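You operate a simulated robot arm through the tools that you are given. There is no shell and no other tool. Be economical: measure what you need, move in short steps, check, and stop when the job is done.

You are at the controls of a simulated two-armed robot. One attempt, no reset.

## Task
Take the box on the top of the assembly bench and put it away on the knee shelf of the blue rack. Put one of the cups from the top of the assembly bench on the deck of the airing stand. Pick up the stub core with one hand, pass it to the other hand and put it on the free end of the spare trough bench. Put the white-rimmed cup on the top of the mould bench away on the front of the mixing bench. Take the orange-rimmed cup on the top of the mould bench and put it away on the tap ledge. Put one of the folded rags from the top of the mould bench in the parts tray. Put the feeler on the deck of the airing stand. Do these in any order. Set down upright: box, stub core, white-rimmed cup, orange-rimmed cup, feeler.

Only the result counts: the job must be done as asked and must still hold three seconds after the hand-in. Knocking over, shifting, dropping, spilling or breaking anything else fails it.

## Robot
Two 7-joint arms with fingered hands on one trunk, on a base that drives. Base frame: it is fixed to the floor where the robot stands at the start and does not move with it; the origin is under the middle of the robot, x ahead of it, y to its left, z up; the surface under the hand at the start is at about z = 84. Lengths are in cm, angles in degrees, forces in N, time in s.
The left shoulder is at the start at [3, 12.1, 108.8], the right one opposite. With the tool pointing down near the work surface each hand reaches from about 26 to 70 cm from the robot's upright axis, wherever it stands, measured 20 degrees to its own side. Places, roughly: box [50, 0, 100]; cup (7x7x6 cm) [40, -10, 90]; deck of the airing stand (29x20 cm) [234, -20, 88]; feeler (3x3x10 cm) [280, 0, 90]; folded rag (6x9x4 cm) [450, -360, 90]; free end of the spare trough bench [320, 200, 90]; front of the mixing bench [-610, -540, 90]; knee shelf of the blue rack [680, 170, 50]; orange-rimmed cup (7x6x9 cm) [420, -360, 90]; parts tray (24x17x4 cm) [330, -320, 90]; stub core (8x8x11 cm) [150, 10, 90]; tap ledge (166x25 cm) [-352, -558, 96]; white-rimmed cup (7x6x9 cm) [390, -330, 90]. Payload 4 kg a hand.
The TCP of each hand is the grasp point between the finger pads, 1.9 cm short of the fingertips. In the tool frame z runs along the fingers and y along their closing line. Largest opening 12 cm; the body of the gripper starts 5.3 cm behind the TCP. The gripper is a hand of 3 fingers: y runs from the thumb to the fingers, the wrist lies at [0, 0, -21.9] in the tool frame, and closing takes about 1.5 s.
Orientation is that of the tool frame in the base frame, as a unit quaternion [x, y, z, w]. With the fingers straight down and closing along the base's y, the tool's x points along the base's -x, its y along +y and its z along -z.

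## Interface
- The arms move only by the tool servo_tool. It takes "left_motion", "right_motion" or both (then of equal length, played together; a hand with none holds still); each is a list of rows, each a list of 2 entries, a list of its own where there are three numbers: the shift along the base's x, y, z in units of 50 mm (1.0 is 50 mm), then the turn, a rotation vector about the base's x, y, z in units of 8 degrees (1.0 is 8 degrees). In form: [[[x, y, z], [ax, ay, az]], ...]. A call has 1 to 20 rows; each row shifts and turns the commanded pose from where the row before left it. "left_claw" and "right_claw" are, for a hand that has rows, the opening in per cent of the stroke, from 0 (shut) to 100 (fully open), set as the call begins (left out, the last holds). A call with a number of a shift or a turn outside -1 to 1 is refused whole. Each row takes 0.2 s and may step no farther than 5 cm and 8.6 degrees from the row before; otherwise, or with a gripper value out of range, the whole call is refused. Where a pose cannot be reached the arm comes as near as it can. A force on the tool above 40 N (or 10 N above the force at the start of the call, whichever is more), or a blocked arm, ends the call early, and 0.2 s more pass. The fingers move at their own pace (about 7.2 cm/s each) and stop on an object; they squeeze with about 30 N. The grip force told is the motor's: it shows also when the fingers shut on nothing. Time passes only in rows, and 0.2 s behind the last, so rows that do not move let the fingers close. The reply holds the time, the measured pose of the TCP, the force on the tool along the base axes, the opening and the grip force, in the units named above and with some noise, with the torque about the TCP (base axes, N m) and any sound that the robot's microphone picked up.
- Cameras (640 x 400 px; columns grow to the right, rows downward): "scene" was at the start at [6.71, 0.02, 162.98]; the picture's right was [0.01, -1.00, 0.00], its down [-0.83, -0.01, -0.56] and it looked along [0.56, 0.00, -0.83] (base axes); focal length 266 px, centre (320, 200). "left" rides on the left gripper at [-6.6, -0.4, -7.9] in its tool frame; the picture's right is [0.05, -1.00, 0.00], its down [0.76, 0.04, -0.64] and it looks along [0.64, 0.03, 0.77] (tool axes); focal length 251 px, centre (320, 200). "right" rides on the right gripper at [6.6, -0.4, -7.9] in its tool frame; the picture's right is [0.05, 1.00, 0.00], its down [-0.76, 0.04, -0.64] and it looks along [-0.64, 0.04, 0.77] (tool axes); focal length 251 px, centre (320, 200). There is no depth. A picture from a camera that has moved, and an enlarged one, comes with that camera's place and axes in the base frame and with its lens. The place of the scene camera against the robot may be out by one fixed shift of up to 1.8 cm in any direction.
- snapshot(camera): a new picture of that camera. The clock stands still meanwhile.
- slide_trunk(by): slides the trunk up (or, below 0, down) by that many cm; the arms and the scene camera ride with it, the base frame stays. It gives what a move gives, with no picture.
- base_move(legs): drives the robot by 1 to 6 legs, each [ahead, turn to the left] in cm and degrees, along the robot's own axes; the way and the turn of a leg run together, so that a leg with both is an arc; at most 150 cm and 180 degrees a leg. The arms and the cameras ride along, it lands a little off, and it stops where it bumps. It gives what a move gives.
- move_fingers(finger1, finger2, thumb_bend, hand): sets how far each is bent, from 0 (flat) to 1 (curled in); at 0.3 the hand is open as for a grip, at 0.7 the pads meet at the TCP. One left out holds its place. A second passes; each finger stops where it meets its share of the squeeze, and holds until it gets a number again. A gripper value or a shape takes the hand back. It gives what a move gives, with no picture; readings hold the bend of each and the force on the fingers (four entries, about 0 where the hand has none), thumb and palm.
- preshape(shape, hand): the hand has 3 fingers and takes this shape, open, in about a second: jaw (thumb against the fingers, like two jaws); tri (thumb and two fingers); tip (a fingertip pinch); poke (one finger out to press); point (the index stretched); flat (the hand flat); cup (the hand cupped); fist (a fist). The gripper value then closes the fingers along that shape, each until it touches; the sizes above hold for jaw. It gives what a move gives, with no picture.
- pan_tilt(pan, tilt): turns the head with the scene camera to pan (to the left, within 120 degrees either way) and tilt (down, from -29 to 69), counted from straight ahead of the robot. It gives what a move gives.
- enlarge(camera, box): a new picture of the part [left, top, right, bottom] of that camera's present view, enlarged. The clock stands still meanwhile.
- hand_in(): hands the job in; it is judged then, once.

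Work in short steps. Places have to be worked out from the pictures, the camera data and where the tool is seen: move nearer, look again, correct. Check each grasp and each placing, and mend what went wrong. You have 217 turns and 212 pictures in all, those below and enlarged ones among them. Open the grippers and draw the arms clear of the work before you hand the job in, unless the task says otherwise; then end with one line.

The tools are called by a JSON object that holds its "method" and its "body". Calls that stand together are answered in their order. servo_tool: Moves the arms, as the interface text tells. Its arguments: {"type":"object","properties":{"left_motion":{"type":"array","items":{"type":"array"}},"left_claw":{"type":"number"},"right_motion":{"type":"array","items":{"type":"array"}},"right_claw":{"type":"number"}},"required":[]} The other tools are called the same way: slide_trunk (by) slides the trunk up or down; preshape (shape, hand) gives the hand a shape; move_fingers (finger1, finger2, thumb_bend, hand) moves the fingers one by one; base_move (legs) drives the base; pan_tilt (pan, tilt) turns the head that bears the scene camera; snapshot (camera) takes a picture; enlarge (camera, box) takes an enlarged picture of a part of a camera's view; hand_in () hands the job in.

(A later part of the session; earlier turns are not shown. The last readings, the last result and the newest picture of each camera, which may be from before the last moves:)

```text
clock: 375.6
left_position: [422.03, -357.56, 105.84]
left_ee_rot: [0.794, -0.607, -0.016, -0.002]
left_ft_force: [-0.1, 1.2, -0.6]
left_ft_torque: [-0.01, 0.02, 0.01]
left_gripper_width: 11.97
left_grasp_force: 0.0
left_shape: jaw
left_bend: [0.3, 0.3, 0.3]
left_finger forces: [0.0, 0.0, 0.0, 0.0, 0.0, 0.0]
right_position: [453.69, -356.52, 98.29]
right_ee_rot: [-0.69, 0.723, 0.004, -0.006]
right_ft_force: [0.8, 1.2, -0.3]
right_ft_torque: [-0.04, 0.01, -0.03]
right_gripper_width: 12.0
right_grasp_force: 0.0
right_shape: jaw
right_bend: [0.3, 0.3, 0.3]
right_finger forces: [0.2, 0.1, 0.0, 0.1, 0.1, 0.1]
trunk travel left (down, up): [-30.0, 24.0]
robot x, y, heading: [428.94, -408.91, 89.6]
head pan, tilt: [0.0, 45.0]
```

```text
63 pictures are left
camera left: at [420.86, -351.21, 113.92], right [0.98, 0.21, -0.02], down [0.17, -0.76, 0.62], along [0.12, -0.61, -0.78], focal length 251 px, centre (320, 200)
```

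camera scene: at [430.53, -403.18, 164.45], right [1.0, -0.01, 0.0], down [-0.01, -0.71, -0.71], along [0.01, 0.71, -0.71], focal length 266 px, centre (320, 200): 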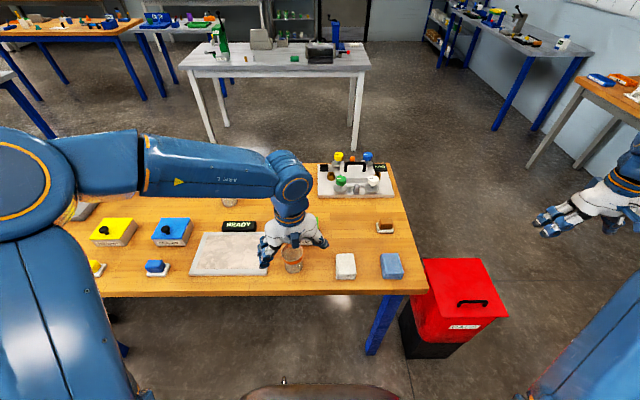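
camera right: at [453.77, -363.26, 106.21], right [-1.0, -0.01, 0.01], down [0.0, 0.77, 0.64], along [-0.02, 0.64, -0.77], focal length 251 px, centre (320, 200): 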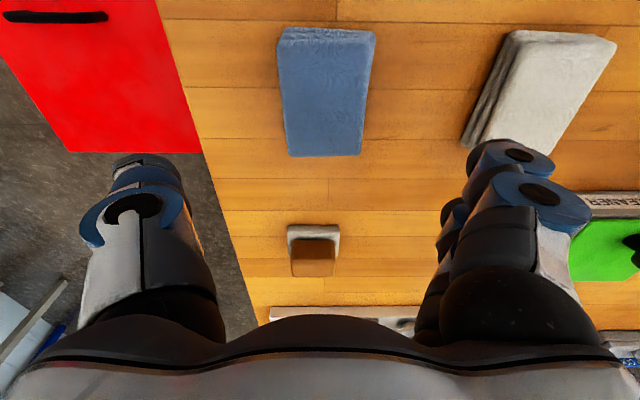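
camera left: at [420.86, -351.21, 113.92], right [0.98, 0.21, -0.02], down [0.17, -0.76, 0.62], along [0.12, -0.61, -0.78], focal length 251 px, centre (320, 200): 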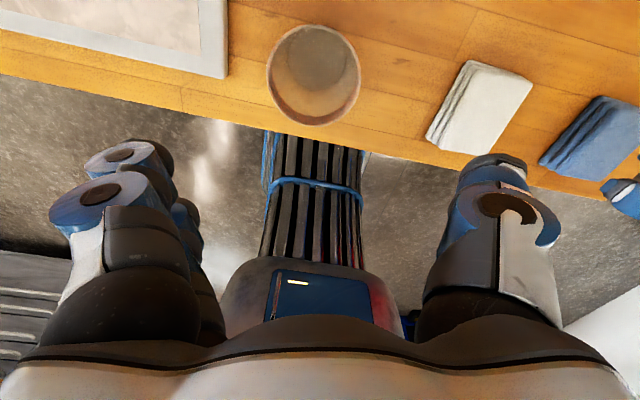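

Cup centre [421.1,−355.5]; rag centre [453.1,−357.8]. Correct and descend both.

{"method": "servo_tool", "body": {"right_motion": [[[-0.12, -0.25, 0], [0, 0, 0]], [[0, 0, -0.5], [0, 0, 0]], [[0, 0, -0.5], [0, 0, 0]], [[0, 0, -0.5], [0, 0, 0]], [[0, 0, -0.5], [0, 0, 0]], [[0, 0, -0.28], [0, 0, 0]]], "left_motion": [[[-0.19, 0.41, 0], [0, 0, 0]], [[0, 0, -0.7], [0, 0, 0]], [[0, 0, -0.7], [0, 0, 0]], [[0, 0, -0.7], [0, 0, 0]], [[0, 0, -0.7], [0, 0, 0]], [[0, 0, -0.6], [0, 0, 0]]]}}

{"method": "snapshot", "body": {"camera": "left"}}

{"method": "snapshot", "body": {"camera": "right"}}

```text
clock: 376.9
left_position: [421.0, -355.66, 89.48]
left_ee_rot: [0.795, -0.607, -0.019, -0.008]
left_ft_force: [-1.5, 4.1, 19.4]
left_ft_torque: [-0.42, 0.19, -0.05]
left_gripper_width: 11.99
left_grasp_force: 0.1
left_shape: jaw
left_bend: [0.3, 0.3, 0.3]
left_finger forces: [6.1, 8.1, 0.0, 0.0, 7.3, 0.0]
right_position: [452.71, -357.99, 87.53]
right_ee_rot: [-0.691, 0.723, 0.009, 0.0]
right_ft_force: [-2.4, 1.4, 38.5]
right_ft_torque: [-0.05, -0.44, 0.04]
right_gripper_width: 11.98
right_grasp_force: 0.0
right_shape: jaw
right_bend: [0.29, 0.29, 0.27]
right_finger forces: [9.7, 6.8, 0.1, 0.1, 22.2, 0.1]
trunk travel left (down, up): [-30.0, 24.0]
robot x, y, heading: [429.04, -408.94, 89.2]
head pan, tilt: [0.0, 45.0]
```

```text
62 pictures are left
camera left: at [419.72, -349.4, 97.67], right [0.98, 0.21, -0.01], down [0.17, -0.77, 0.61], along [0.12, -0.6, -0.79], focal length 251 px, centre (320, 200)
```

left: 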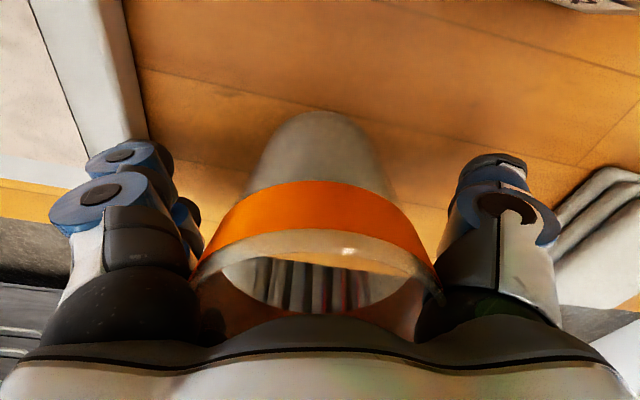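

```text
61 pictures are left
camera right: at [452.97, -364.72, 95.35], right [-1.0, -0.01, 0.01], down [0.0, 0.76, 0.65], along [-0.02, 0.65, -0.76], focal length 251 px, centre (320, 200)
```

right: 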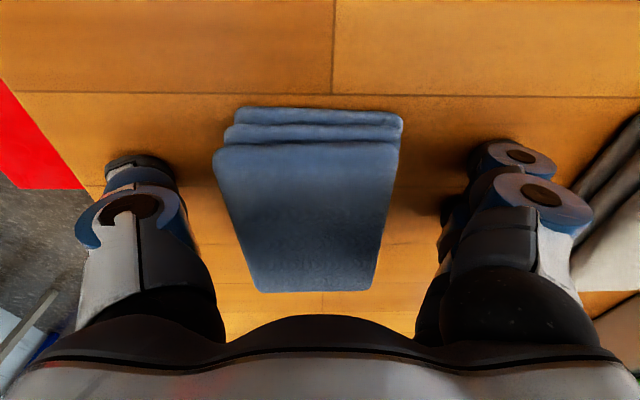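

Both hands touch (bench slightly higher than assumed). Raise left 1.2 cm, right 0.7 cm.

{"method": "servo_tool", "body": {"right_motion": [[[0, 0, 0.2], [0, 0, 0]], [[0, 0, 0.05], [0, 0, 0]], [[0, 0, 0], [0, 0, 0]]], "left_motion": [[[0, 0, 0.2], [0, 0, 0]], [[0, 0, 0.14], [0, 0, 0]], [[0, 0, 0], [0, 0, 0]]]}}

{"method": "snapshot", "body": {"camera": "left"}}

```text
clock: 377.8
left_position: [421.01, -355.56, 90.63]
left_ee_rot: [0.794, -0.607, -0.016, -0.002]
left_ft_force: [0.3, -0.1, -0.2]
left_ft_torque: [-0.03, 0.02, 0.02]
left_gripper_width: 11.98
left_grasp_force: 0.1
left_shape: jaw
left_bend: [0.3, 0.3, 0.3]
left_finger forces: [2.1, 3.1, 0.0, 0.1, 5.3, 0.0]
right_position: [452.94, -358.12, 88.11]
right_ee_rot: [-0.69, 0.724, 0.003, -0.007]
right_ft_force: [-0.4, 0.0, 0.5]
right_ft_torque: [0.02, 0.0, 0.02]
right_gripper_width: 12.02
right_grasp_force: 0.0
right_shape: jaw
right_bend: [0.3, 0.3, 0.3]
right_finger forces: [0.0, 0.1, 0.1, 0.1, 0.1, 0.1]
trunk travel left (down, up): [-30.0, 24.0]
robot x, y, heading: [428.93, -408.72, 89.1]
head pan, tilt: [0.0, 45.0]
```

```text
60 pictures are left
camera left: at [419.78, -349.21, 98.71], right [0.98, 0.21, -0.02], down [0.17, -0.76, 0.62], along [0.12, -0.61, -0.78], focal length 251 px, centre (320, 200)
```

left: 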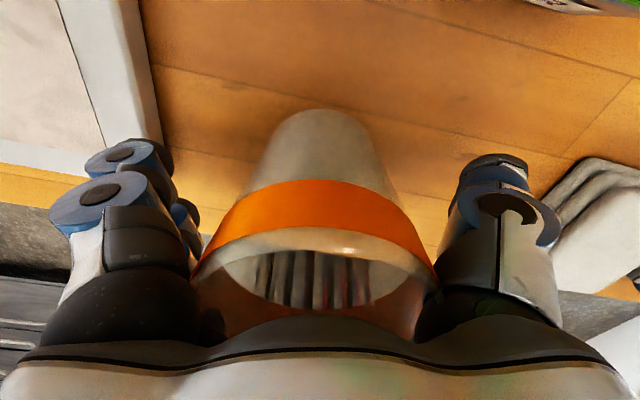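

The cup's rim is wedged between the finger roots and rises with the hand; close both hands now.

{"method": "servo_tool", "body": {"right_motion": [[[0, 0, 0], [0, 0, 0]], [[0, 0, 0], [0, 0, 0]], [[0, 0, 0], [0, 0, 0]], [[0, 0, 0], [0, 0, 0]], [[0, 0, 0], [0, 0, 0]], [[0, 0, 0], [0, 0, 0]], [[0, 0, 0], [0, 0, 0]]], "left_motion": [[[0, 0, 0], [0, 0, 0]], [[0, 0, 0], [0, 0, 0]], [[0, 0, 0], [0, 0, 0]], [[0, 0, 0], [0, 0, 0]], [[0, 0, 0], [0, 0, 0]], [[0, 0, 0], [0, 0, 0]], [[0, 0, 0], [0, 0, 0]]], "right_claw": 0, "left_claw": 0}}

{"method": "snapshot", "body": {"camera": "left"}}

{"method": "snapshot", "body": {"camera": "right"}}

```text
clock: 379.4
left_position: [421.02, -355.54, 90.69]
left_ee_rot: [0.794, -0.607, -0.016, -0.002]
left_ft_force: [0.1, -0.1, -0.2]
left_ft_torque: [-0.02, 0.0, -0.01]
left_gripper_width: 4.11
left_grasp_force: 29.9
left_shape: jaw
left_bend: [0.42, 0.38, 0.92]
left_finger forces: [14.4, 29.0, 0.1, 0.1, 43.4, 0.0]
right_position: [452.94, -357.95, 88.17]
right_ee_rot: [-0.691, 0.723, 0.004, -0.007]
right_ft_force: [0.0, -0.1, -0.2]
right_ft_torque: [0.0, -0.01, 0.02]
right_gripper_width: 5.33
right_grasp_force: 29.7
right_shape: jaw
right_bend: [0.36, 0.35, 0.96]
right_finger forces: [13.7, 13.3, 0.0, 0.1, 27.1, 0.0]
trunk travel left (down, up): [-30.0, 24.0]
robot x, y, heading: [429.47, -409.13, 89.1]
head pan, tilt: [0.0, 45.0]
```

```text
59 pictures are left
camera left: at [419.8, -349.23, 98.8], right [0.98, 0.21, -0.02], down [0.17, -0.76, 0.62], along [0.12, -0.61, -0.78], focal length 251 px, centre (320, 200)
```

left: 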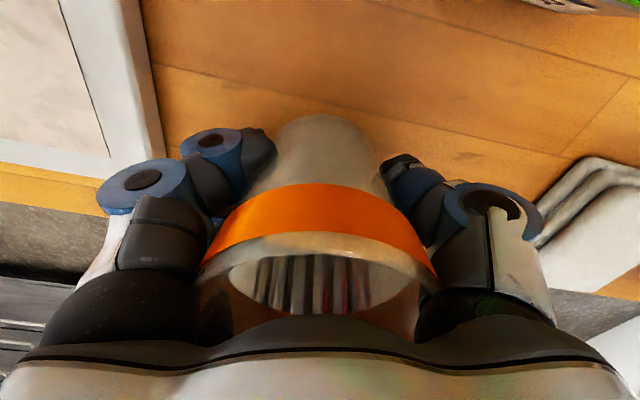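

```text
58 pictures are left
camera right: at [453.03, -364.68, 96.09], right [-1.0, -0.01, 0.01], down [0.0, 0.77, 0.64], along [-0.02, 0.64, -0.77], focal length 251 px, centre (320, 200)
```

right: 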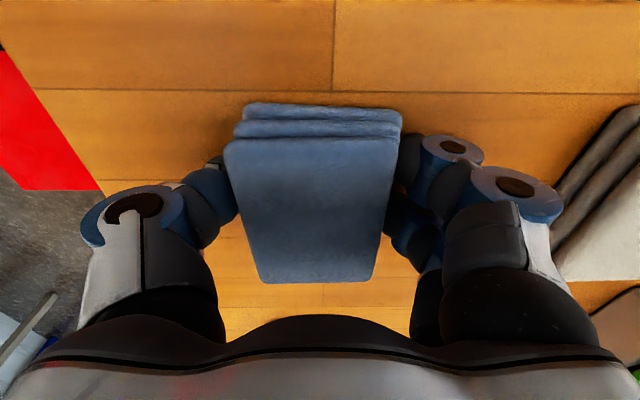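

Both gripped. Lift straight up and pull back slightly.

{"method": "servo_tool", "body": {"right_motion": [[[0, 0, 0.3], [0, 0, 0]], [[0, 0, 0.6], [0, 0, 0]], [[0, 0, 0.8], [0, 0, 0]], [[0, 0, 0.8], [0, 0, 0]], [[0, 0, 0.8], [0, 0, 0]], [[0, -0.5, 0.6], [0, 0, 0]], [[0, -0.5, 0], [0, 0, 0]]], "left_motion": [[[0, 0, 0.3], [0, 0, 0]], [[0, 0, 0.6], [0, 0, 0]], [[0, 0, 0.8], [0, 0, 0]], [[0, 0, 0.8], [0, 0, 0]], [[0, 0, 0.8], [0, 0, 0]], [[-0.5, -0.3, 0.6], [0, 0, 0]], [[-0.5, -0.3, 0], [0, 0, 0]]]}}

{"method": "snapshot", "body": {"camera": "scene"}}

```text
clock: 380.9
left_position: [415.99, -358.38, 110.35]
left_ee_rot: [0.794, -0.608, -0.016, -0.003]
left_ft_force: [-0.3, -0.7, -0.2]
left_ft_torque: [0.02, 0.04, -0.04]
left_gripper_width: 4.13
left_grasp_force: 29.8
left_shape: jaw
left_bend: [0.42, 0.38, 0.92]
left_finger forces: [14.2, 29.3, 0.0, 0.0, 43.3, 0.0]
right_position: [452.93, -362.94, 107.71]
right_ee_rot: [-0.69, 0.723, 0.004, -0.006]
right_ft_force: [-0.4, -0.7, 0.3]
right_ft_torque: [0.02, 0.02, -0.04]
right_gripper_width: 5.33
right_grasp_force: 30.4
right_shape: jaw
right_bend: [0.36, 0.35, 0.96]
right_finger forces: [13.6, 13.3, 0.1, 0.0, 27.0, 0.0]
trunk travel left (down, up): [-30.0, 24.0]
robot x, y, heading: [429.25, -408.87, 89.0]
head pan, tilt: [0.0, 45.0]
```

```text
57 pictures are left
camera scene: at [430.6, -403.1, 164.44], right [1.0, -0.01, 0.0], down [-0.01, -0.71, -0.71], along [0.01, 0.71, -0.71], focal length 266 px, centre (320, 200)
```

scene: 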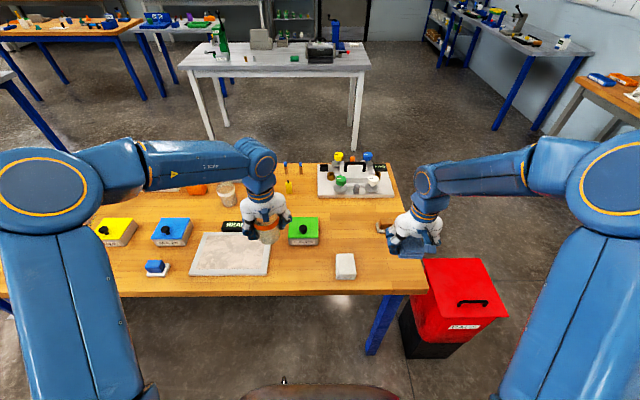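

Both held. Now bring the rag to the parts tray: back off, turn left to west, drive, turn right to face the tray.

{"method": "base_move", "body": {"legs": [[-12, 0]]}}

{"method": "base_move", "body": {"legs": [[0, 24]]}}

{"method": "base_move", "body": {"legs": [[0, 24]]}}

{"method": "base_move", "body": {"legs": [[0, 24]]}}

{"method": "base_move", "body": {"legs": [[0, 19]]}}

{"method": "base_move", "body": {"legs": [[62, 0], [62, 0]]}}

{"method": "base_move", "body": {"legs": [[0, -24]]}}

{"method": "base_move", "body": {"legs": [[0, -24]]}}

{"method": "base_move", "body": {"legs": [[0, -24]]}}

{"method": "base_move", "body": {"legs": [[0, -18]]}}

{"method": "snapshot", "body": {"camera": "scene"}}

```text
clock: 382.2
left_position: [415.67, -370.62, 110.35]
left_ee_rot: [0.796, -0.606, -0.016, -0.004]
left_ft_force: [-0.1, -0.6, 0.2]
left_ft_torque: [0.0, -0.01, -0.01]
left_gripper_width: 4.11
left_grasp_force: 29.9
left_shape: jaw
left_bend: [0.42, 0.38, 0.92]
left_finger forces: [14.0, 29.2, 0.1, 0.0, 43.3, 0.0]
right_position: [452.47, -374.9, 107.75]
right_ee_rot: [-0.691, 0.723, 0.005, -0.005]
right_ft_force: [-0.6, 0.1, -0.4]
right_ft_torque: [0.0, -0.03, 0.01]
right_gripper_width: 5.31
right_grasp_force: 29.9
right_shape: jaw
right_bend: [0.36, 0.35, 0.96]
right_finger forces: [13.7, 13.3, 0.0, 0.0, 27.0, 0.0]
trunk travel left (down, up): [-30.0, 24.0]
robot x, y, heading: [428.86, -421.14, 89.3]
head pan, tilt: [0.0, 45.0]
```

```text
clock: 383.8
left_position: [396.07, -380.77, 110.15]
left_ee_rot: [0.905, -0.425, -0.016, 0.0]
left_ft_force: [0.1, -0.2, -0.2]
left_ft_torque: [-0.01, 0.02, -0.02]
left_gripper_width: 4.11
left_grasp_force: 29.9
left_shape: jaw
left_bend: [0.42, 0.38, 0.92]
left_finger forces: [13.8, 29.2, 0.0, 0.1, 43.0, 0.0]
right_position: [431.46, -369.56, 107.59]
right_ee_rot: [0.828, -0.561, -0.003, 0.006]
right_ft_force: [0.0, -0.1, -0.7]
right_ft_torque: [-0.02, -0.02, 0.02]
right_gripper_width: 5.34
right_grasp_force: 30.2
right_shape: jaw
right_bend: [0.36, 0.35, 0.96]
right_finger forces: [13.7, 13.3, 0.0, 0.0, 27.1, 0.0]
trunk travel left (down, up): [-30.0, 24.0]
robot x, y, heading: [432.39, -420.01, 113.6]
head pan, tilt: [0.0, 45.0]
```

```text
clock: 385.5
left_position: [383.03, -398.54, 110.21]
left_ee_rot: [0.973, -0.229, -0.015, 0.004]
left_ft_force: [0.4, -0.6, 0.4]
left_ft_torque: [0.0, -0.01, 0.03]
left_gripper_width: 4.1
left_grasp_force: 29.9
left_shape: jaw
left_bend: [0.42, 0.38, 0.92]
left_finger forces: [13.7, 28.9, 0.0, 0.1, 42.7, 0.0]
right_position: [410.88, -374.03, 107.61]
right_ee_rot: [0.926, -0.377, -0.001, 0.007]
right_ft_force: [-0.2, 0.3, -0.6]
right_ft_torque: [0.0, 0.04, 0.01]
right_gripper_width: 5.31
right_grasp_force: 29.8
right_shape: jaw
right_bend: [0.36, 0.36, 0.96]
right_finger forces: [14.4, 14.3, 0.0, 0.1, 28.7, 0.0]
trunk travel left (down, up): [-30.0, 24.0]
robot x, y, heading: [434.38, -417.6, 138.0]
head pan, tilt: [0.0, 45.0]
```

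```text
clock: 387.1
left_position: [379.31, -420.59, 110.28]
left_ee_rot: [1.0, -0.024, -0.015, 0.007]
left_ft_force: [0.2, -0.5, -0.7]
left_ft_torque: [-0.01, -0.01, 0.01]
left_gripper_width: 4.09
left_grasp_force: 29.6
left_shape: jaw
left_bend: [0.42, 0.38, 0.92]
left_finger forces: [13.7, 28.9, 0.0, 0.0, 42.3, 0.0]
right_position: [395.06, -387.0, 107.64]
right_ee_rot: [0.984, -0.179, 0.0, 0.007]
right_ft_force: [-0.2, -0.9, -0.6]
right_ft_torque: [0.01, -0.01, -0.01]
right_gripper_width: 5.33
right_grasp_force: 30.4
right_shape: jaw
right_bend: [0.36, 0.36, 0.96]
right_finger forces: [14.6, 14.4, 0.0, 0.0, 28.8, 0.1]
trunk travel left (down, up): [-30.0, 24.0]
robot x, y, heading: [434.87, -414.77, 161.9]
head pan, tilt: [0.0, 45.0]
```

```text
clock: 388.6
left_position: [384.29, -438.25, 110.31]
left_ee_rot: [0.99, 0.141, -0.013, 0.009]
left_ft_force: [-1.2, 0.0, 0.2]
left_ft_torque: [-0.01, 0.0, -0.02]
left_gripper_width: 4.07
left_grasp_force: 30.1
left_shape: jaw
left_bend: [0.42, 0.39, 0.92]
left_finger forces: [13.6, 28.6, 0.1, 0.0, 42.0, 0.1]
right_position: [388.28, -401.39, 107.59]
right_ee_rot: [1.0, -0.013, 0.001, 0.007]
right_ft_force: [0.2, 0.1, -0.2]
right_ft_torque: [-0.04, -0.04, 0.02]
right_gripper_width: 5.32
right_grasp_force: 30.4
right_shape: jaw
right_bend: [0.36, 0.36, 0.96]
right_finger forces: [14.7, 14.4, 0.1, 0.0, 29.1, 0.0]
trunk travel left (down, up): [-30.0, 24.0]
robot x, y, heading: [434.58, -411.91, -179.1]
head pan, tilt: [0.0, 45.0]
```

```text
clock: 395.1
left_position: [261.87, -440.6, 110.3]
left_ee_rot: [0.989, 0.145, -0.013, 0.009]
left_ft_force: [-0.4, -0.2, 0.1]
left_ft_torque: [0.01, -0.04, -0.03]
left_gripper_width: 4.11
left_grasp_force: 29.3
left_shape: jaw
left_bend: [0.42, 0.39, 0.92]
left_finger forces: [13.5, 28.6, 0.0, 0.1, 41.8, 0.0]
right_position: [265.63, -403.64, 107.67]
right_ee_rot: [1.0, -0.01, 0.001, 0.007]
right_ft_force: [0.6, 0.2, -0.7]
right_ft_torque: [0.01, 0.0, 0.0]
right_gripper_width: 5.32
right_grasp_force: 30.0
right_shape: jaw
right_bend: [0.36, 0.36, 0.96]
right_finger forces: [14.7, 14.3, 0.0, 0.0, 29.0, 0.1]
trunk travel left (down, up): [-30.0, 24.0]
robot x, y, heading: [312.46, -413.17, -178.5]
head pan, tilt: [0.0, 45.0]
```

```text
clock: 396.7
left_position: [255.87, -418.3, 110.37]
left_ee_rot: [0.998, -0.06, -0.015, 0.006]
left_ft_force: [-0.1, -0.4, 0.0]
left_ft_torque: [-0.01, 0.02, 0.03]
left_gripper_width: 4.06
left_grasp_force: 30.3
left_shape: jaw
left_bend: [0.42, 0.39, 0.92]
left_finger forces: [13.3, 28.6, 0.0, 0.1, 41.4, 0.1]
right_position: [273.84, -385.83, 107.58]
right_ee_rot: [0.977, -0.214, -0.002, 0.007]
right_ft_force: [-0.3, -0.3, -1.5]
right_ft_torque: [-0.02, 0.0, -0.01]
right_gripper_width: 5.29
right_grasp_force: 30.2
right_shape: jaw
right_bend: [0.36, 0.36, 0.96]
right_finger forces: [14.5, 14.2, 0.0, 0.0, 28.8, 0.1]
trunk travel left (down, up): [-30.0, 24.0]
robot x, y, heading: [311.45, -416.51, 157.8]
head pan, tilt: [0.0, 45.0]
```

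```text
clock: 398.3
left_position: [260.06, -395.24, 110.2]
left_ee_rot: [0.963, -0.269, -0.017, 0.003]
left_ft_force: [0.1, 0.1, 0.1]
left_ft_torque: [0.0, -0.02, 0.03]
left_gripper_width: 4.1
left_grasp_force: 29.5
left_shape: jaw
left_bend: [0.42, 0.39, 0.92]
left_finger forces: [13.0, 28.3, 0.0, 0.0, 40.9, 0.1]
right_position: [289.85, -372.94, 107.57]
right_ee_rot: [0.91, -0.415, -0.002, 0.007]
right_ft_force: [-0.5, 0.7, -0.6]
right_ft_torque: [0.0, 0.03, -0.02]
right_gripper_width: 5.31
right_grasp_force: 29.9
right_shape: jaw
right_bend: [0.36, 0.36, 0.96]
right_finger forces: [14.9, 14.1, 0.0, 0.1, 28.9, 0.0]
trunk travel left (down, up): [-30.0, 24.0]
robot x, y, heading: [308.7, -418.88, 133.2]
head pan, tilt: [0.0, 45.0]
```

```text
clock: 400.0
left_position: [273.55, -377.23, 110.19]
left_ee_rot: [0.887, -0.462, -0.016, 0.0]
left_ft_force: [0.4, 0.5, -0.1]
left_ft_torque: [0.01, 0.0, -0.01]
left_gripper_width: 4.1
left_grasp_force: 29.9
left_shape: jaw
left_bend: [0.42, 0.39, 0.92]
left_finger forces: [12.7, 28.0, 0.1, 0.0, 40.2, 0.1]
right_position: [309.86, -368.75, 107.54]
right_ee_rot: [0.805, -0.593, -0.003, 0.007]
right_ft_force: [0.7, -0.9, -1.2]
right_ft_torque: [0.02, 0.02, 0.03]
right_gripper_width: 5.3
right_grasp_force: 30.1
right_shape: jaw
right_bend: [0.36, 0.36, 0.96]
right_finger forces: [14.7, 14.0, 0.0, 0.0, 29.0, 0.1]
trunk travel left (down, up): [-30.0, 24.0]
robot x, y, heading: [305.95, -419.75, 109.0]
head pan, tilt: [0.0, 45.0]
```

```text
clock: 401.4
left_position: [288.12, -369.48, 110.26]
left_ee_rot: [0.805, -0.593, -0.016, -0.003]
left_ft_force: [-0.2, -0.9, -0.3]
left_ft_torque: [0.02, 0.0, 0.0]
left_gripper_width: 4.07
left_grasp_force: 30.3
left_shape: jaw
left_bend: [0.42, 0.39, 0.93]
left_finger forces: [12.8, 27.6, 0.0, 0.0, 39.7, 0.1]
right_position: [324.95, -372.69, 107.68]
right_ee_rot: [-0.704, 0.71, 0.005, -0.005]
right_ft_force: [-0.3, 0.4, -0.2]
right_ft_torque: [-0.01, -0.02, 0.02]
right_gripper_width: 5.31
right_grasp_force: 29.6
right_shape: jaw
right_bend: [0.36, 0.36, 0.96]
right_finger forces: [14.7, 14.1, 0.1, 0.0, 28.9, 0.1]
trunk travel left (down, up): [-30.0, 24.0]
robot x, y, heading: [303.39, -419.45, 91.2]
head pan, tilt: [0.0, 45.0]
```

```text
56 pictures are left
camera scene: at [304.45, -413.77, 164.45], right [1.0, 0.02, 0.0], down [0.02, -0.71, -0.71], along [-0.01, 0.71, -0.71], focal length 266 px, centre (320, 200)
```

scene: 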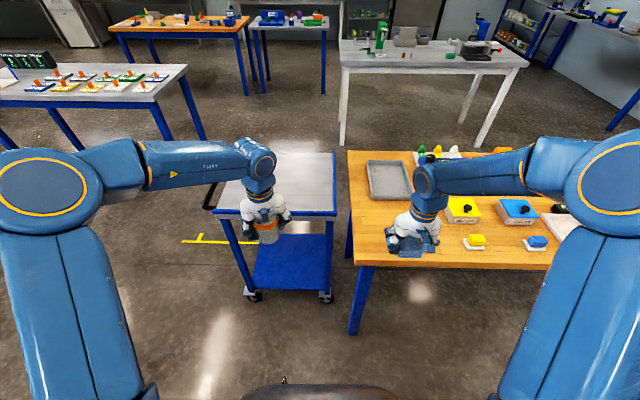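

Tray at ≈x 324–343, y −337…−309. Drive 17 cm closer, then extend the right hand with a 32° pitch over the tray.

{"method": "base_move", "body": {"legs": [[17, 0]]}}

{"method": "servo_tool", "body": {"right_motion": [[[0.2, 0.3, 0.1], [0, 0, 0]], [[0.25, 0.7, 0], [1, 0, 0]], [[0.25, 0.75, 0], [1, 0, 0]], [[0.25, 0.75, 0], [1, 0, 0]], [[0.25, 0.75, 0], [1, 0, 0]], [[0.25, 0.75, 0], [0, 0, 0]], [[0.15, 0.75, 0], [0, 0, 0]], [[0, 0.6, 0], [0, 0, 0]]]}}

{"method": "snapshot", "body": {"camera": "right"}}

{"method": "snapshot", "body": {"camera": "scene"}}

```text
clock: 402.8
left_position: [287.73, -352.4, 110.15]
left_ee_rot: [0.805, -0.593, -0.016, -0.002]
left_ft_force: [0.4, 0.3, -0.5]
left_ft_torque: [-0.06, -0.01, 0.0]
left_gripper_width: 4.08
left_grasp_force: 29.3
left_shape: jaw
left_bend: [0.42, 0.39, 0.93]
left_finger forces: [12.9, 27.4, 0.0, 0.1, 39.6, 0.0]
right_position: [324.73, -355.4, 107.63]
right_ee_rot: [-0.704, 0.71, 0.004, -0.006]
right_ft_force: [0.5, -0.2, -0.3]
right_ft_torque: [-0.06, -0.01, 0.01]
right_gripper_width: 5.3
right_grasp_force: 29.9
right_shape: jaw
right_bend: [0.36, 0.36, 0.96]
right_finger forces: [14.7, 14.1, 0.0, 0.0, 28.9, 0.0]
trunk travel left (down, up): [-30.0, 24.0]
robot x, y, heading: [303.03, -402.29, 91.3]
head pan, tilt: [0.0, 45.0]
```

```text
clock: 404.6
left_position: [287.78, -352.36, 110.11]
left_ee_rot: [0.805, -0.593, -0.016, -0.002]
left_ft_force: [-0.2, -0.3, -0.6]
left_ft_torque: [-0.02, 0.02, -0.01]
left_gripper_width: 4.12
left_grasp_force: 30.0
left_shape: jaw
left_bend: [0.42, 0.39, 0.93]
left_finger forces: [12.6, 27.6, 0.0, 0.1, 39.6, 0.1]
right_position: [332.66, -328.77, 108.11]
right_ee_rot: [-0.678, 0.682, 0.199, 0.189]
right_ft_force: [-0.2, 0.0, -0.9]
right_ft_torque: [-0.02, -0.02, 0.02]
right_gripper_width: 5.32
right_grasp_force: 30.1
right_shape: jaw
right_bend: [0.36, 0.36, 0.96]
right_finger forces: [14.7, 14.1, 0.1, 0.0, 28.7, 0.0]
trunk travel left (down, up): [-30.0, 24.0]
robot x, y, heading: [302.97, -402.34, 91.3]
head pan, tilt: [0.0, 45.0]
```

```text
55 pictures are left
camera right: at [333.12, -338.63, 111.3], right [-1.0, -0.05, -0.01], down [-0.03, 0.31, 0.95], along [-0.04, 0.95, -0.31], focal length 251 px, centre (320, 200)
```

right: 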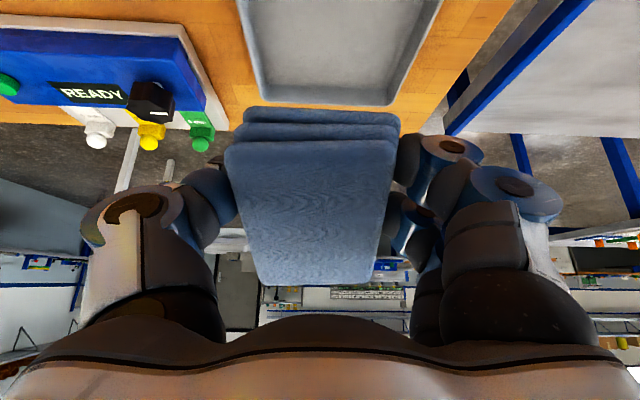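

```text
54 pictures are left
camera scene: at [304.11, -396.45, 164.44], right [1.0, 0.02, 0.0], down [0.02, -0.71, -0.71], along [-0.01, 0.71, -0.71], focal length 266 px, centre (320, 200)
```

scene: 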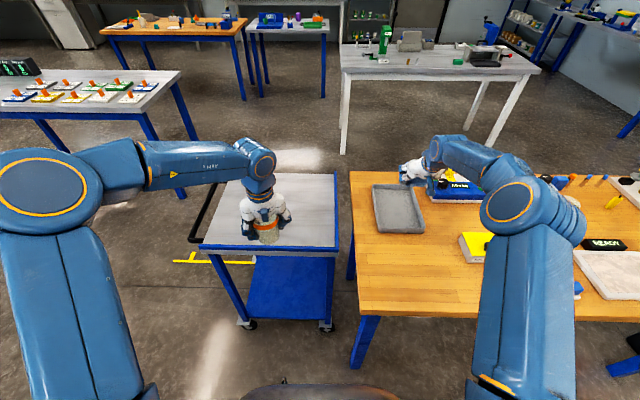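

Tray centre ≈[332.5,−323.5]. Shift forward 4 cm and lower the rag into it.

{"method": "servo_tool", "body": {"right_motion": [[[0, 0.4, 0], [0, 0, 0]], [[0, 0.4, -0.4], [0, 0, 0]], [[0, 0, -0.7], [0, 0, 0]], [[0, 0, -0.7], [0, 0, 0]], [[0, 0, -0.6], [0, 0, 0]], [[0, 0, -0.3], [0, 0, 0]], [[0, 0, -0.2], [0, 0, 0]], [[0, 0, -0.1], [0, 0, 0]]]}}

{"method": "snapshot", "body": {"camera": "right"}}

```text
clock: 406.4
left_position: [287.75, -352.47, 110.4]
left_ee_rot: [0.805, -0.593, -0.015, -0.003]
left_ft_force: [-0.3, 0.8, -0.4]
left_ft_torque: [0.0, -0.04, 0.01]
left_gripper_width: 4.06
left_grasp_force: 30.7
left_shape: jaw
left_bend: [0.42, 0.39, 0.93]
left_finger forces: [12.6, 27.6, 0.1, 0.0, 39.5, 0.0]
right_position: [332.82, -325.87, 92.92]
right_ee_rot: [-0.678, 0.682, 0.199, 0.188]
right_ft_force: [-0.7, -0.3, -0.6]
right_ft_torque: [0.03, -0.01, 0.01]
right_gripper_width: 5.3
right_grasp_force: 30.5
right_shape: jaw
right_bend: [0.36, 0.36, 0.96]
right_finger forces: [14.8, 14.2, 0.1, 0.0, 28.8, 0.0]
right hand out of reach, approached as far as the arm can: row 5
trunk travel left (down, up): [-30.0, 24.0]
robot x, y, heading: [303.06, -402.58, 91.5]
head pan, tilt: [0.0, 45.0]
```

```text
53 pictures are left
camera right: at [333.2, -335.66, 96.08], right [-1.0, -0.04, -0.01], down [-0.02, 0.31, 0.95], along [-0.04, 0.95, -0.31], focal length 251 px, centre (320, 200)
```

right: 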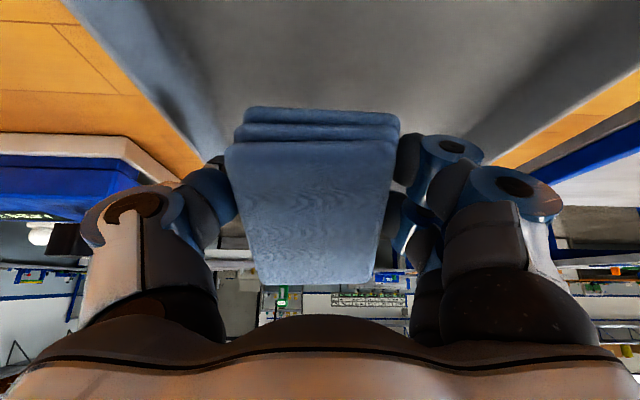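

Over the tray interior. Lower a little more and release.

{"method": "servo_tool", "body": {"right_motion": [[[0, 0, -0.1], [0, 0, 0]], [[0, 0, -0.1], [0, 0, 0]], [[0, 0, -0.1], [0, 0, 0]], [[0, 0, 0], [0, 0, 0]]]}}

{"method": "servo_tool", "body": {"right_motion": [[[0, 0, 0], [0, 0, 0]], [[0, 0, 0], [0, 0, 0]], [[0, 0, 0], [0, 0, 0]], [[0, 0, 0], [0, 0, 0]], [[0, 0, 0], [0, 0, 0]]], "right_claw": 80}}

{"method": "snapshot", "body": {"camera": "right"}}

```text
clock: 407.4
left_position: [287.72, -352.47, 110.16]
left_ee_rot: [0.805, -0.593, -0.017, -0.002]
left_ft_force: [-0.5, -0.5, -0.6]
left_ft_torque: [-0.01, -0.01, 0.0]
left_gripper_width: 4.08
left_grasp_force: 30.2
left_shape: jaw
left_bend: [0.42, 0.39, 0.93]
left_finger forces: [12.7, 27.6, 0.0, 0.0, 39.5, 0.0]
right_position: [332.89, -326.09, 91.39]
right_ee_rot: [-0.677, 0.682, 0.2, 0.188]
right_ft_force: [0.5, 0.7, -0.9]
right_ft_torque: [-0.01, 0.05, 0.0]
right_gripper_width: 5.31
right_grasp_force: 30.1
right_shape: jaw
right_bend: [0.36, 0.36, 0.96]
right_finger forces: [14.8, 14.1, 0.0, 0.0, 28.8, 0.0]
right hand out of reach, approached as far as the arm can: row 1
trunk travel left (down, up): [-30.0, 24.0]
robot x, y, heading: [302.85, -402.47, 91.0]
head pan, tilt: [0.0, 45.0]
```

```text
clock: 408.6
left_position: [287.79, -352.46, 110.26]
left_ee_rot: [0.805, -0.593, -0.016, -0.003]
left_ft_force: [0.4, 0.1, -0.3]
left_ft_torque: [0.01, -0.01, 0.0]
left_gripper_width: 4.09
left_grasp_force: 30.1
left_shape: jaw
left_bend: [0.42, 0.39, 0.93]
left_finger forces: [12.7, 27.7, 0.0, 0.1, 39.5, 0.0]
right_position: [332.85, -326.13, 91.42]
right_ee_rot: [-0.678, 0.682, 0.2, 0.188]
right_ft_force: [-1.7, -0.2, 0.6]
right_ft_torque: [0.0, -0.05, 0.05]
right_gripper_width: 9.54
right_grasp_force: 0.1
right_shape: jaw
right_bend: [0.26, 0.26, 0.12]
right_finger forces: [0.0, 0.0, 0.0, 0.0, 1.5, 0.0]
trunk travel left (down, up): [-30.0, 24.0]
robot x, y, heading: [303.13, -402.62, 91.2]
head pan, tilt: [0.0, 45.0]
```

```text
52 pictures are left
camera right: at [333.27, -335.95, 94.65], right [-1.0, -0.05, -0.01], down [-0.03, 0.31, 0.95], along [-0.04, 0.95, -0.31], focal length 251 px, centre (320, 200)
```

right: 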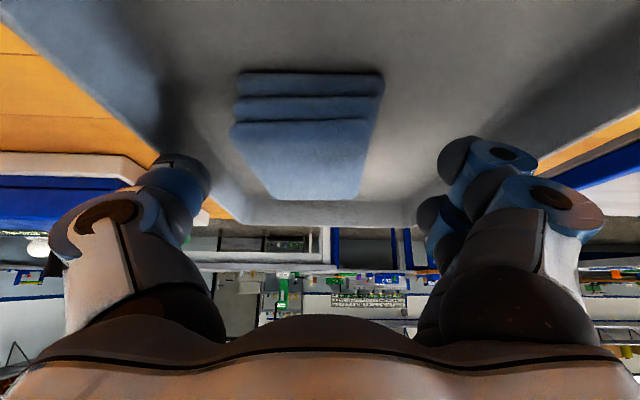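

The rag lies flat in the tray. Narrow slightly and withdraw upward.

{"method": "servo_tool", "body": {"right_motion": [[[0, 0, 0], [0, 0, 0]], [[0, 0, 0], [0, 0, 0]], [[0, 0, 0.3], [0, 0, 0]], [[0, 0, 0.7], [0, 0, 0]], [[0, 0, 0.8], [0, 0, 0]], [[0, -0.3, 0.8], [0, 0, 0]], [[0, -0.8, 0.2], [0, 0, 0]], [[0, -0.8, 0.2], [0, 0, 0]], [[0, -0.8, 0], [0, 0, 0]], [[0, -0.8, 0], [0, 0, 0]]], "right_claw": 70}}

{"method": "snapshot", "body": {"camera": "scene"}}

```text
clock: 410.8
left_position: [287.8, -352.59, 110.26]
left_ee_rot: [0.805, -0.593, -0.016, -0.003]
left_ft_force: [0.0, -0.4, 0.4]
left_ft_torque: [0.0, -0.01, 0.02]
left_gripper_width: 4.11
left_grasp_force: 29.7
left_shape: jaw
left_bend: [0.42, 0.39, 0.93]
left_finger forces: [12.6, 27.7, 0.0, 0.0, 39.4, 0.1]
right_position: [332.68, -343.87, 106.55]
right_ee_rot: [-0.677, 0.682, 0.201, 0.189]
right_ft_force: [0.1, -1.4, -0.2]
right_ft_torque: [0.05, 0.01, 0.01]
right_gripper_width: 8.43
right_grasp_force: 0.1
right_shape: jaw
right_bend: [0.27, 0.27, 0.13]
right_finger forces: [0.0, 0.0, 0.1, 0.1, 0.1, 0.0]
trunk travel left (down, up): [-30.0, 24.0]
robot x, y, heading: [303.1, -402.7, 91.3]
head pan, tilt: [0.0, 45.0]
```

```text
51 pictures are left
camera scene: at [304.11, -396.74, 164.45], right [1.0, 0.02, 0.0], down [0.02, -0.71, -0.71], along [-0.01, 0.71, -0.71], focal length 266 px, centre (320, 200)
```

scene: 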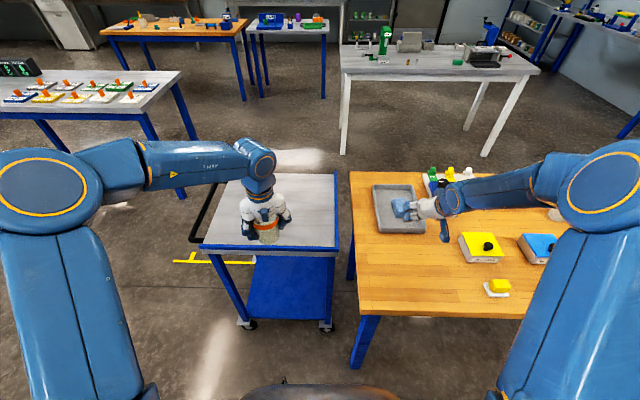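

Rag done. Now the white-rimmed cup at ≈[389,−328]: shift the robot ~65 cm east with a turn–reverse–turn move.

{"method": "base_move", "body": {"legs": [[-12, 0]]}}

{"method": "base_move", "body": {"legs": [[0, 24]]}}

{"method": "base_move", "body": {"legs": [[0, 24]]}}

{"method": "base_move", "body": {"legs": [[-86, 0]]}}

{"method": "base_move", "body": {"legs": [[0, -24]]}}

{"method": "base_move", "body": {"legs": [[0, -24]]}}

{"method": "base_move", "body": {"legs": [[50, 0]]}}

{"method": "snapshot", "body": {"camera": "scene"}}

```text
clock: 412.1
left_position: [288.12, -364.52, 110.24]
left_ee_rot: [0.805, -0.594, -0.017, -0.003]
left_ft_force: [-0.1, -0.4, -0.6]
left_ft_torque: [0.02, -0.03, -0.02]
left_gripper_width: 4.08
left_grasp_force: 29.7
left_shape: jaw
left_bend: [0.42, 0.39, 0.93]
left_finger forces: [12.6, 27.8, 0.0, 0.1, 39.4, 0.1]
right_position: [333.09, -355.83, 106.46]
right_ee_rot: [-0.678, 0.682, 0.201, 0.19]
right_ft_force: [-0.1, -0.1, -1.1]
right_ft_torque: [-0.02, 0.0, -0.01]
right_gripper_width: 8.44
right_grasp_force: 0.0
right_shape: jaw
right_bend: [0.27, 0.27, 0.13]
right_finger forces: [0.0, 0.0, 0.1, 0.0, 0.1, 0.0]
trunk travel left (down, up): [-30.0, 24.0]
robot x, y, heading: [302.97, -414.64, 91.1]
head pan, tilt: [0.0, 45.0]
```

```text
clock: 413.8
left_position: [269.44, -374.71, 110.21]
left_ee_rot: [0.909, -0.417, -0.016, -0.001]
left_ft_force: [0.0, -0.3, -0.5]
left_ft_torque: [0.01, -0.02, -0.01]
left_gripper_width: 4.07
left_grasp_force: 29.9
left_shape: jaw
left_bend: [0.42, 0.39, 0.93]
left_finger forces: [12.6, 27.3, 0.0, 0.0, 39.0, 0.0]
right_position: [307.29, -348.9, 106.48]
right_ee_rot: [0.803, -0.53, -0.232, -0.145]
right_ft_force: [-0.7, -0.7, -0.4]
right_ft_torque: [0.02, 0.0, -0.04]
right_gripper_width: 8.42
right_grasp_force: 0.1
right_shape: jaw
right_bend: [0.27, 0.27, 0.14]
right_finger forces: [0.1, 0.0, 0.0, 0.1, 0.0, 0.0]
trunk travel left (down, up): [-30.0, 24.0]
robot x, y, heading: [306.34, -413.46, 114.7]
head pan, tilt: [0.0, 45.0]
stopped in leg 1: the robot was blocked; the commanded pose is now the measured one
```

```text
clock: 415.5
left_position: [257.2, -392.7, 110.29]
left_ee_rot: [0.975, -0.221, -0.016, 0.003]
left_ft_force: [-0.6, 0.2, -0.3]
left_ft_torque: [0.01, 0.01, 0.0]
left_gripper_width: 4.06
left_grasp_force: 30.4
left_shape: jaw
left_bend: [0.42, 0.39, 0.93]
left_finger forces: [12.5, 26.8, 0.0, 0.1, 38.5, 0.0]
right_position: [281.42, -353.54, 106.24]
right_ee_rot: [0.895, -0.353, -0.257, -0.094]
right_ft_force: [-0.1, 0.7, -0.3]
right_ft_torque: [-0.02, 0.01, -0.02]
right_gripper_width: 8.41
right_grasp_force: 0.0
right_shape: jaw
right_bend: [0.27, 0.27, 0.14]
right_finger forces: [0.0, 0.0, 0.0, 0.0, 0.0, 0.0]
trunk travel left (down, up): [-30.0, 24.0]
robot x, y, heading: [308.63, -410.89, 139.0]
head pan, tilt: [0.0, 45.0]
stopped in leg 1: the robot was blocked; the commanded pose is now the measured one
```

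```text
clock: 420.1
left_position: [322.33, -449.12, 110.29]
left_ee_rot: [0.975, -0.22, -0.017, 0.004]
left_ft_force: [0.2, -0.7, 0.3]
left_ft_torque: [-0.04, 0.0, 0.02]
left_gripper_width: 4.06
left_grasp_force: 29.5
left_shape: jaw
left_bend: [0.42, 0.39, 0.93]
left_finger forces: [12.4, 26.9, 0.1, 0.0, 38.7, 0.1]
right_position: [346.52, -410.07, 106.33]
right_ee_rot: [0.895, -0.352, -0.257, -0.092]
right_ft_force: [-0.4, -0.2, 0.1]
right_ft_torque: [0.0, 0.01, 0.02]
right_gripper_width: 8.4
right_grasp_force: 0.0
right_shape: jaw
right_bend: [0.27, 0.27, 0.14]
right_finger forces: [0.0, 0.0, 0.0, 0.1, 0.0, 0.0]
trunk travel left (down, up): [-30.0, 24.0]
robot x, y, heading: [373.69, -467.69, 139.2]
head pan, tilt: [0.0, 45.0]
```

```text
clock: 421.8
left_position: [333.58, -430.16, 110.26]
left_ee_rot: [0.911, -0.411, -0.017, 0.001]
left_ft_force: [0.5, 0.2, -0.5]
left_ft_torque: [-0.05, 0.03, -0.01]
left_gripper_width: 4.06
left_grasp_force: 30.0
left_shape: jaw
left_bend: [0.43, 0.39, 0.93]
left_finger forces: [12.2, 26.6, 0.1, 0.0, 38.0, 0.0]
right_position: [371.1, -403.46, 106.26]
right_ee_rot: [0.806, -0.524, -0.234, -0.142]
right_ft_force: [-1.0, 0.2, -0.3]
right_ft_torque: [-0.02, 0.01, 0.03]
right_gripper_width: 8.37
right_grasp_force: 0.1
right_shape: jaw
right_bend: [0.27, 0.27, 0.13]
right_finger forces: [0.1, 0.0, 0.1, 0.0, 0.0, 0.1]
trunk travel left (down, up): [-30.0, 24.0]
robot x, y, heading: [370.56, -468.84, 115.5]
head pan, tilt: [0.0, 45.0]
stopped in leg 1: the robot was blocked; the commanded pose is now the measured one
```

```text
clock: 423.6
left_position: [351.35, -418.16, 110.34]
left_ee_rot: [0.811, -0.584, -0.018, -0.002]
left_ft_force: [0.3, -0.3, -0.6]
left_ft_torque: [-0.04, 0.03, -0.04]
left_gripper_width: 4.05
left_grasp_force: 29.7
left_shape: jaw
left_bend: [0.43, 0.39, 0.93]
left_finger forces: [12.1, 26.3, 0.0, 0.0, 37.6, 0.0]
right_position: [396.38, -408.33, 106.24]
right_ee_rot: [0.686, -0.673, -0.202, -0.186]
right_ft_force: [0.7, 0.6, -0.4]
right_ft_torque: [0.03, 0.02, 0.03]
right_gripper_width: 8.37
right_grasp_force: 0.0
right_shape: jaw
right_bend: [0.27, 0.27, 0.13]
right_finger forces: [0.0, 0.0, 0.0, 0.1, 0.0, 0.0]
trunk travel left (down, up): [-30.0, 24.0]
robot x, y, heading: [367.41, -468.18, 92.0]
head pan, tilt: [0.0, 45.0]
stopped in leg 1: the robot was blocked; the commanded pose is now the measured one
```

```text
clock: 426.5
left_position: [349.89, -368.39, 110.34]
left_ee_rot: [0.81, -0.587, -0.016, -0.001]
left_ft_force: [-0.1, -0.1, -0.8]
left_ft_torque: [-0.02, 0.03, -0.01]
left_gripper_width: 4.03
left_grasp_force: 29.7
left_shape: jaw
left_bend: [0.43, 0.39, 0.93]
left_finger forces: [12.1, 26.3, 0.1, 0.1, 37.6, 0.0]
right_position: [394.7, -358.74, 106.22]
right_ee_rot: [0.684, -0.676, -0.2, -0.188]
right_ft_force: [-0.6, 0.0, 0.0]
right_ft_torque: [-0.01, 0.0, 0.01]
right_gripper_width: 8.38
right_grasp_force: 0.1
right_shape: jaw
right_bend: [0.27, 0.27, 0.13]
right_finger forces: [0.0, 0.0, 0.0, 0.1, 0.1, 0.0]
trunk travel left (down, up): [-30.0, 24.0]
robot x, y, heading: [365.76, -418.8, 91.5]
head pan, tilt: [0.0, 45.0]
```

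```text
50 pictures are left
camera scene: at [367.01, -412.49, 164.44], right [1.0, 0.03, 0.0], down [0.02, -0.71, -0.71], along [-0.02, 0.71, -0.71], focal length 266 px, centre (320, 200)
```

scene: 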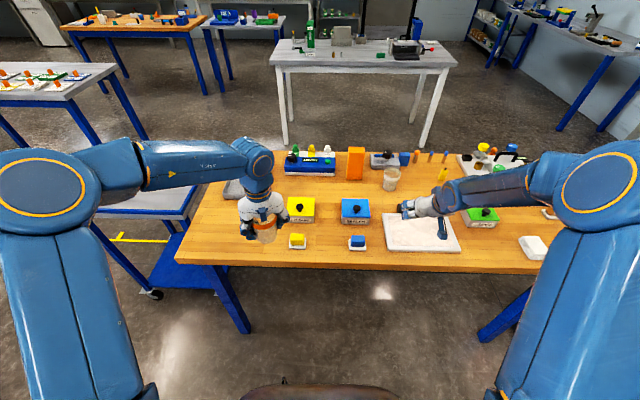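

White-rimmed cup seen near [393,−327]. Drive 17 cm closer and look with the right hand camera.

{"method": "base_move", "body": {"legs": [[17, 0]]}}

{"method": "snapshot", "body": {"camera": "right"}}

```text
clock: 428.0
left_position: [349.41, -351.76, 110.1]
left_ee_rot: [0.81, -0.586, -0.016, -0.001]
left_ft_force: [-0.6, -1.1, -1.0]
left_ft_torque: [-0.08, -0.02, 0.03]
left_gripper_width: 4.05
left_grasp_force: 30.1
left_shape: jaw
left_bend: [0.43, 0.39, 0.93]
left_finger forces: [12.2, 26.2, 0.0, 0.1, 37.5, 0.0]
right_position: [394.27, -342.15, 106.28]
right_ee_rot: [0.685, -0.674, -0.201, -0.187]
right_ft_force: [0.5, 0.8, 0.3]
right_ft_torque: [-0.02, 0.0, 0.01]
right_gripper_width: 8.4
right_grasp_force: 0.1
right_shape: jaw
right_bend: [0.27, 0.27, 0.13]
right_finger forces: [0.0, 0.0, 0.1, 0.0, 0.0, 0.0]
trunk travel left (down, up): [-30.0, 24.0]
robot x, y, heading: [365.28, -402.15, 91.8]
head pan, tilt: [0.0, 45.0]
```

```text
49 pictures are left
camera right: at [394.88, -351.85, 109.49], right [-1.0, -0.07, -0.01], down [-0.03, 0.31, 0.95], along [-0.06, 0.95, -0.31], focal length 251 px, centre (320, 200)
```

right: 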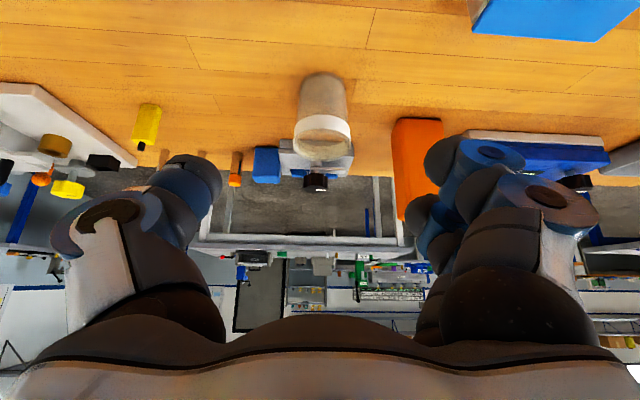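

Cup centre ≈[393,−327.5]. Move above it with wide opening, then descend to z≈91.5.

{"method": "servo_tool", "body": {"right_motion": [[[-0.09, 0.75, 0], [0, 0, 0]], [[-0.09, 0.75, 0], [0, 0, 0]], [[-0.08, 0.75, 0], [0, 0, 0]], [[0, 0.67, 0], [0, 0, 0]], [[0, 0, -0.5], [0, 0, 0]]], "right_claw": 100}}

{"method": "snapshot", "body": {"camera": "right"}}

```text
clock: 429.2
left_position: [349.44, -351.91, 110.3]
left_ee_rot: [0.81, -0.586, -0.017, -0.003]
left_ft_force: [-0.3, -0.4, 0.5]
left_ft_torque: [0.01, 0.01, -0.01]
left_gripper_width: 4.06
left_grasp_force: 29.9
left_shape: jaw
left_bend: [0.43, 0.39, 0.93]
left_finger forces: [12.1, 26.3, 0.0, 0.1, 37.6, 0.0]
right_position: [393.07, -327.56, 103.67]
right_ee_rot: [0.685, -0.675, -0.202, -0.187]
right_ft_force: [-0.3, 0.1, -0.4]
right_ft_torque: [-0.01, 0.04, 0.02]
right_gripper_width: 11.98
right_grasp_force: 0.1
right_shape: jaw
right_bend: [0.3, 0.3, 0.3]
right_finger forces: [0.0, 0.1, 0.0, 0.0, 0.1, 0.1]
trunk travel left (down, up): [-30.0, 24.0]
robot x, y, heading: [365.41, -402.08, 91.7]
head pan, tilt: [0.0, 45.0]
```

```text
48 pictures are left
camera right: at [393.76, -337.35, 106.97], right [-1.0, -0.06, -0.01], down [-0.03, 0.31, 0.95], along [-0.06, 0.95, -0.31], focal length 251 px, centre (320, 200)
```

right: 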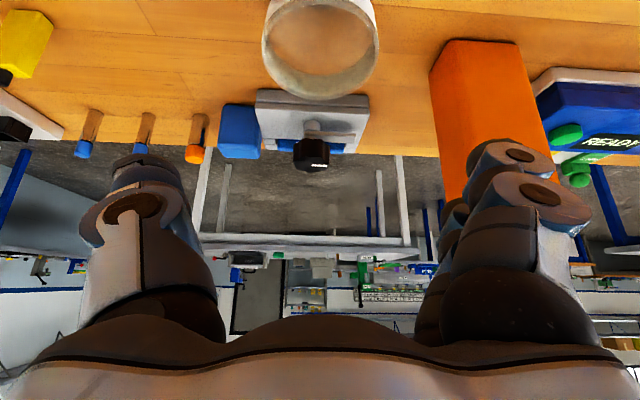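

Adjust 1.2 cm forward and descend to z≈91.7.

{"method": "servo_tool", "body": {"right_motion": [[[0, 0.22, 0], [0, 0, 0]], [[0, 0, -0.6], [0, 0, 0]], [[0, 0, -0.6], [0, 0, 0]], [[0, 0, -0.6], [0, 0, 0]], [[0, 0, -0.5], [0, 0, 0]], [[0, 0, -0.1], [0, 0, 0]]]}}

{"method": "snapshot", "body": {"camera": "right"}}

```text
clock: 430.6
left_position: [349.41, -351.8, 110.33]
left_ee_rot: [0.81, -0.586, -0.017, -0.002]
left_ft_force: [-0.8, 0.6, 0.4]
left_ft_torque: [0.0, 0.0, 0.0]
left_gripper_width: 4.06
left_grasp_force: 29.9
left_shape: jaw
left_bend: [0.43, 0.39, 0.93]
left_finger forces: [12.2, 26.4, 0.0, 0.0, 37.5, 0.0]
right_position: [393.05, -326.6, 91.78]
right_ee_rot: [0.685, -0.675, -0.201, -0.187]
right_ft_force: [-0.1, -0.3, -0.2]
right_ft_torque: [-0.04, -0.04, 0.0]
right_gripper_width: 12.0
right_grasp_force: 0.0
right_shape: jaw
right_bend: [0.3, 0.3, 0.3]
right_finger forces: [0.0, 0.1, 0.0, 0.0, 0.0, 0.1]
trunk travel left (down, up): [-30.0, 24.0]
robot x, y, heading: [365.19, -402.17, 91.9]
head pan, tilt: [0.0, 45.0]
```

```text
47 pictures are left
camera right: at [393.61, -336.32, 95.06], right [-1.0, -0.06, -0.01], down [-0.03, 0.31, 0.95], along [-0.06, 0.95, -0.31], focal length 251 px, centre (320, 200)
```

right: 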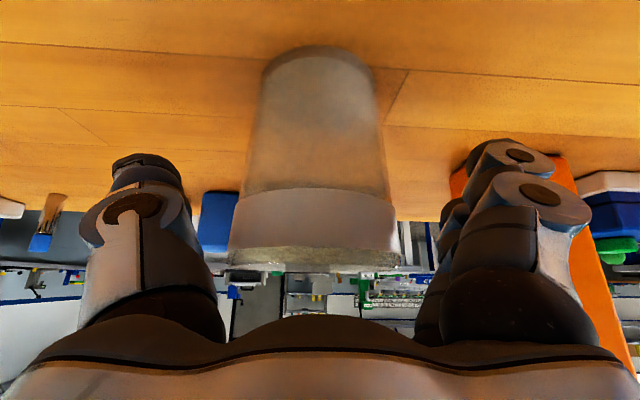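

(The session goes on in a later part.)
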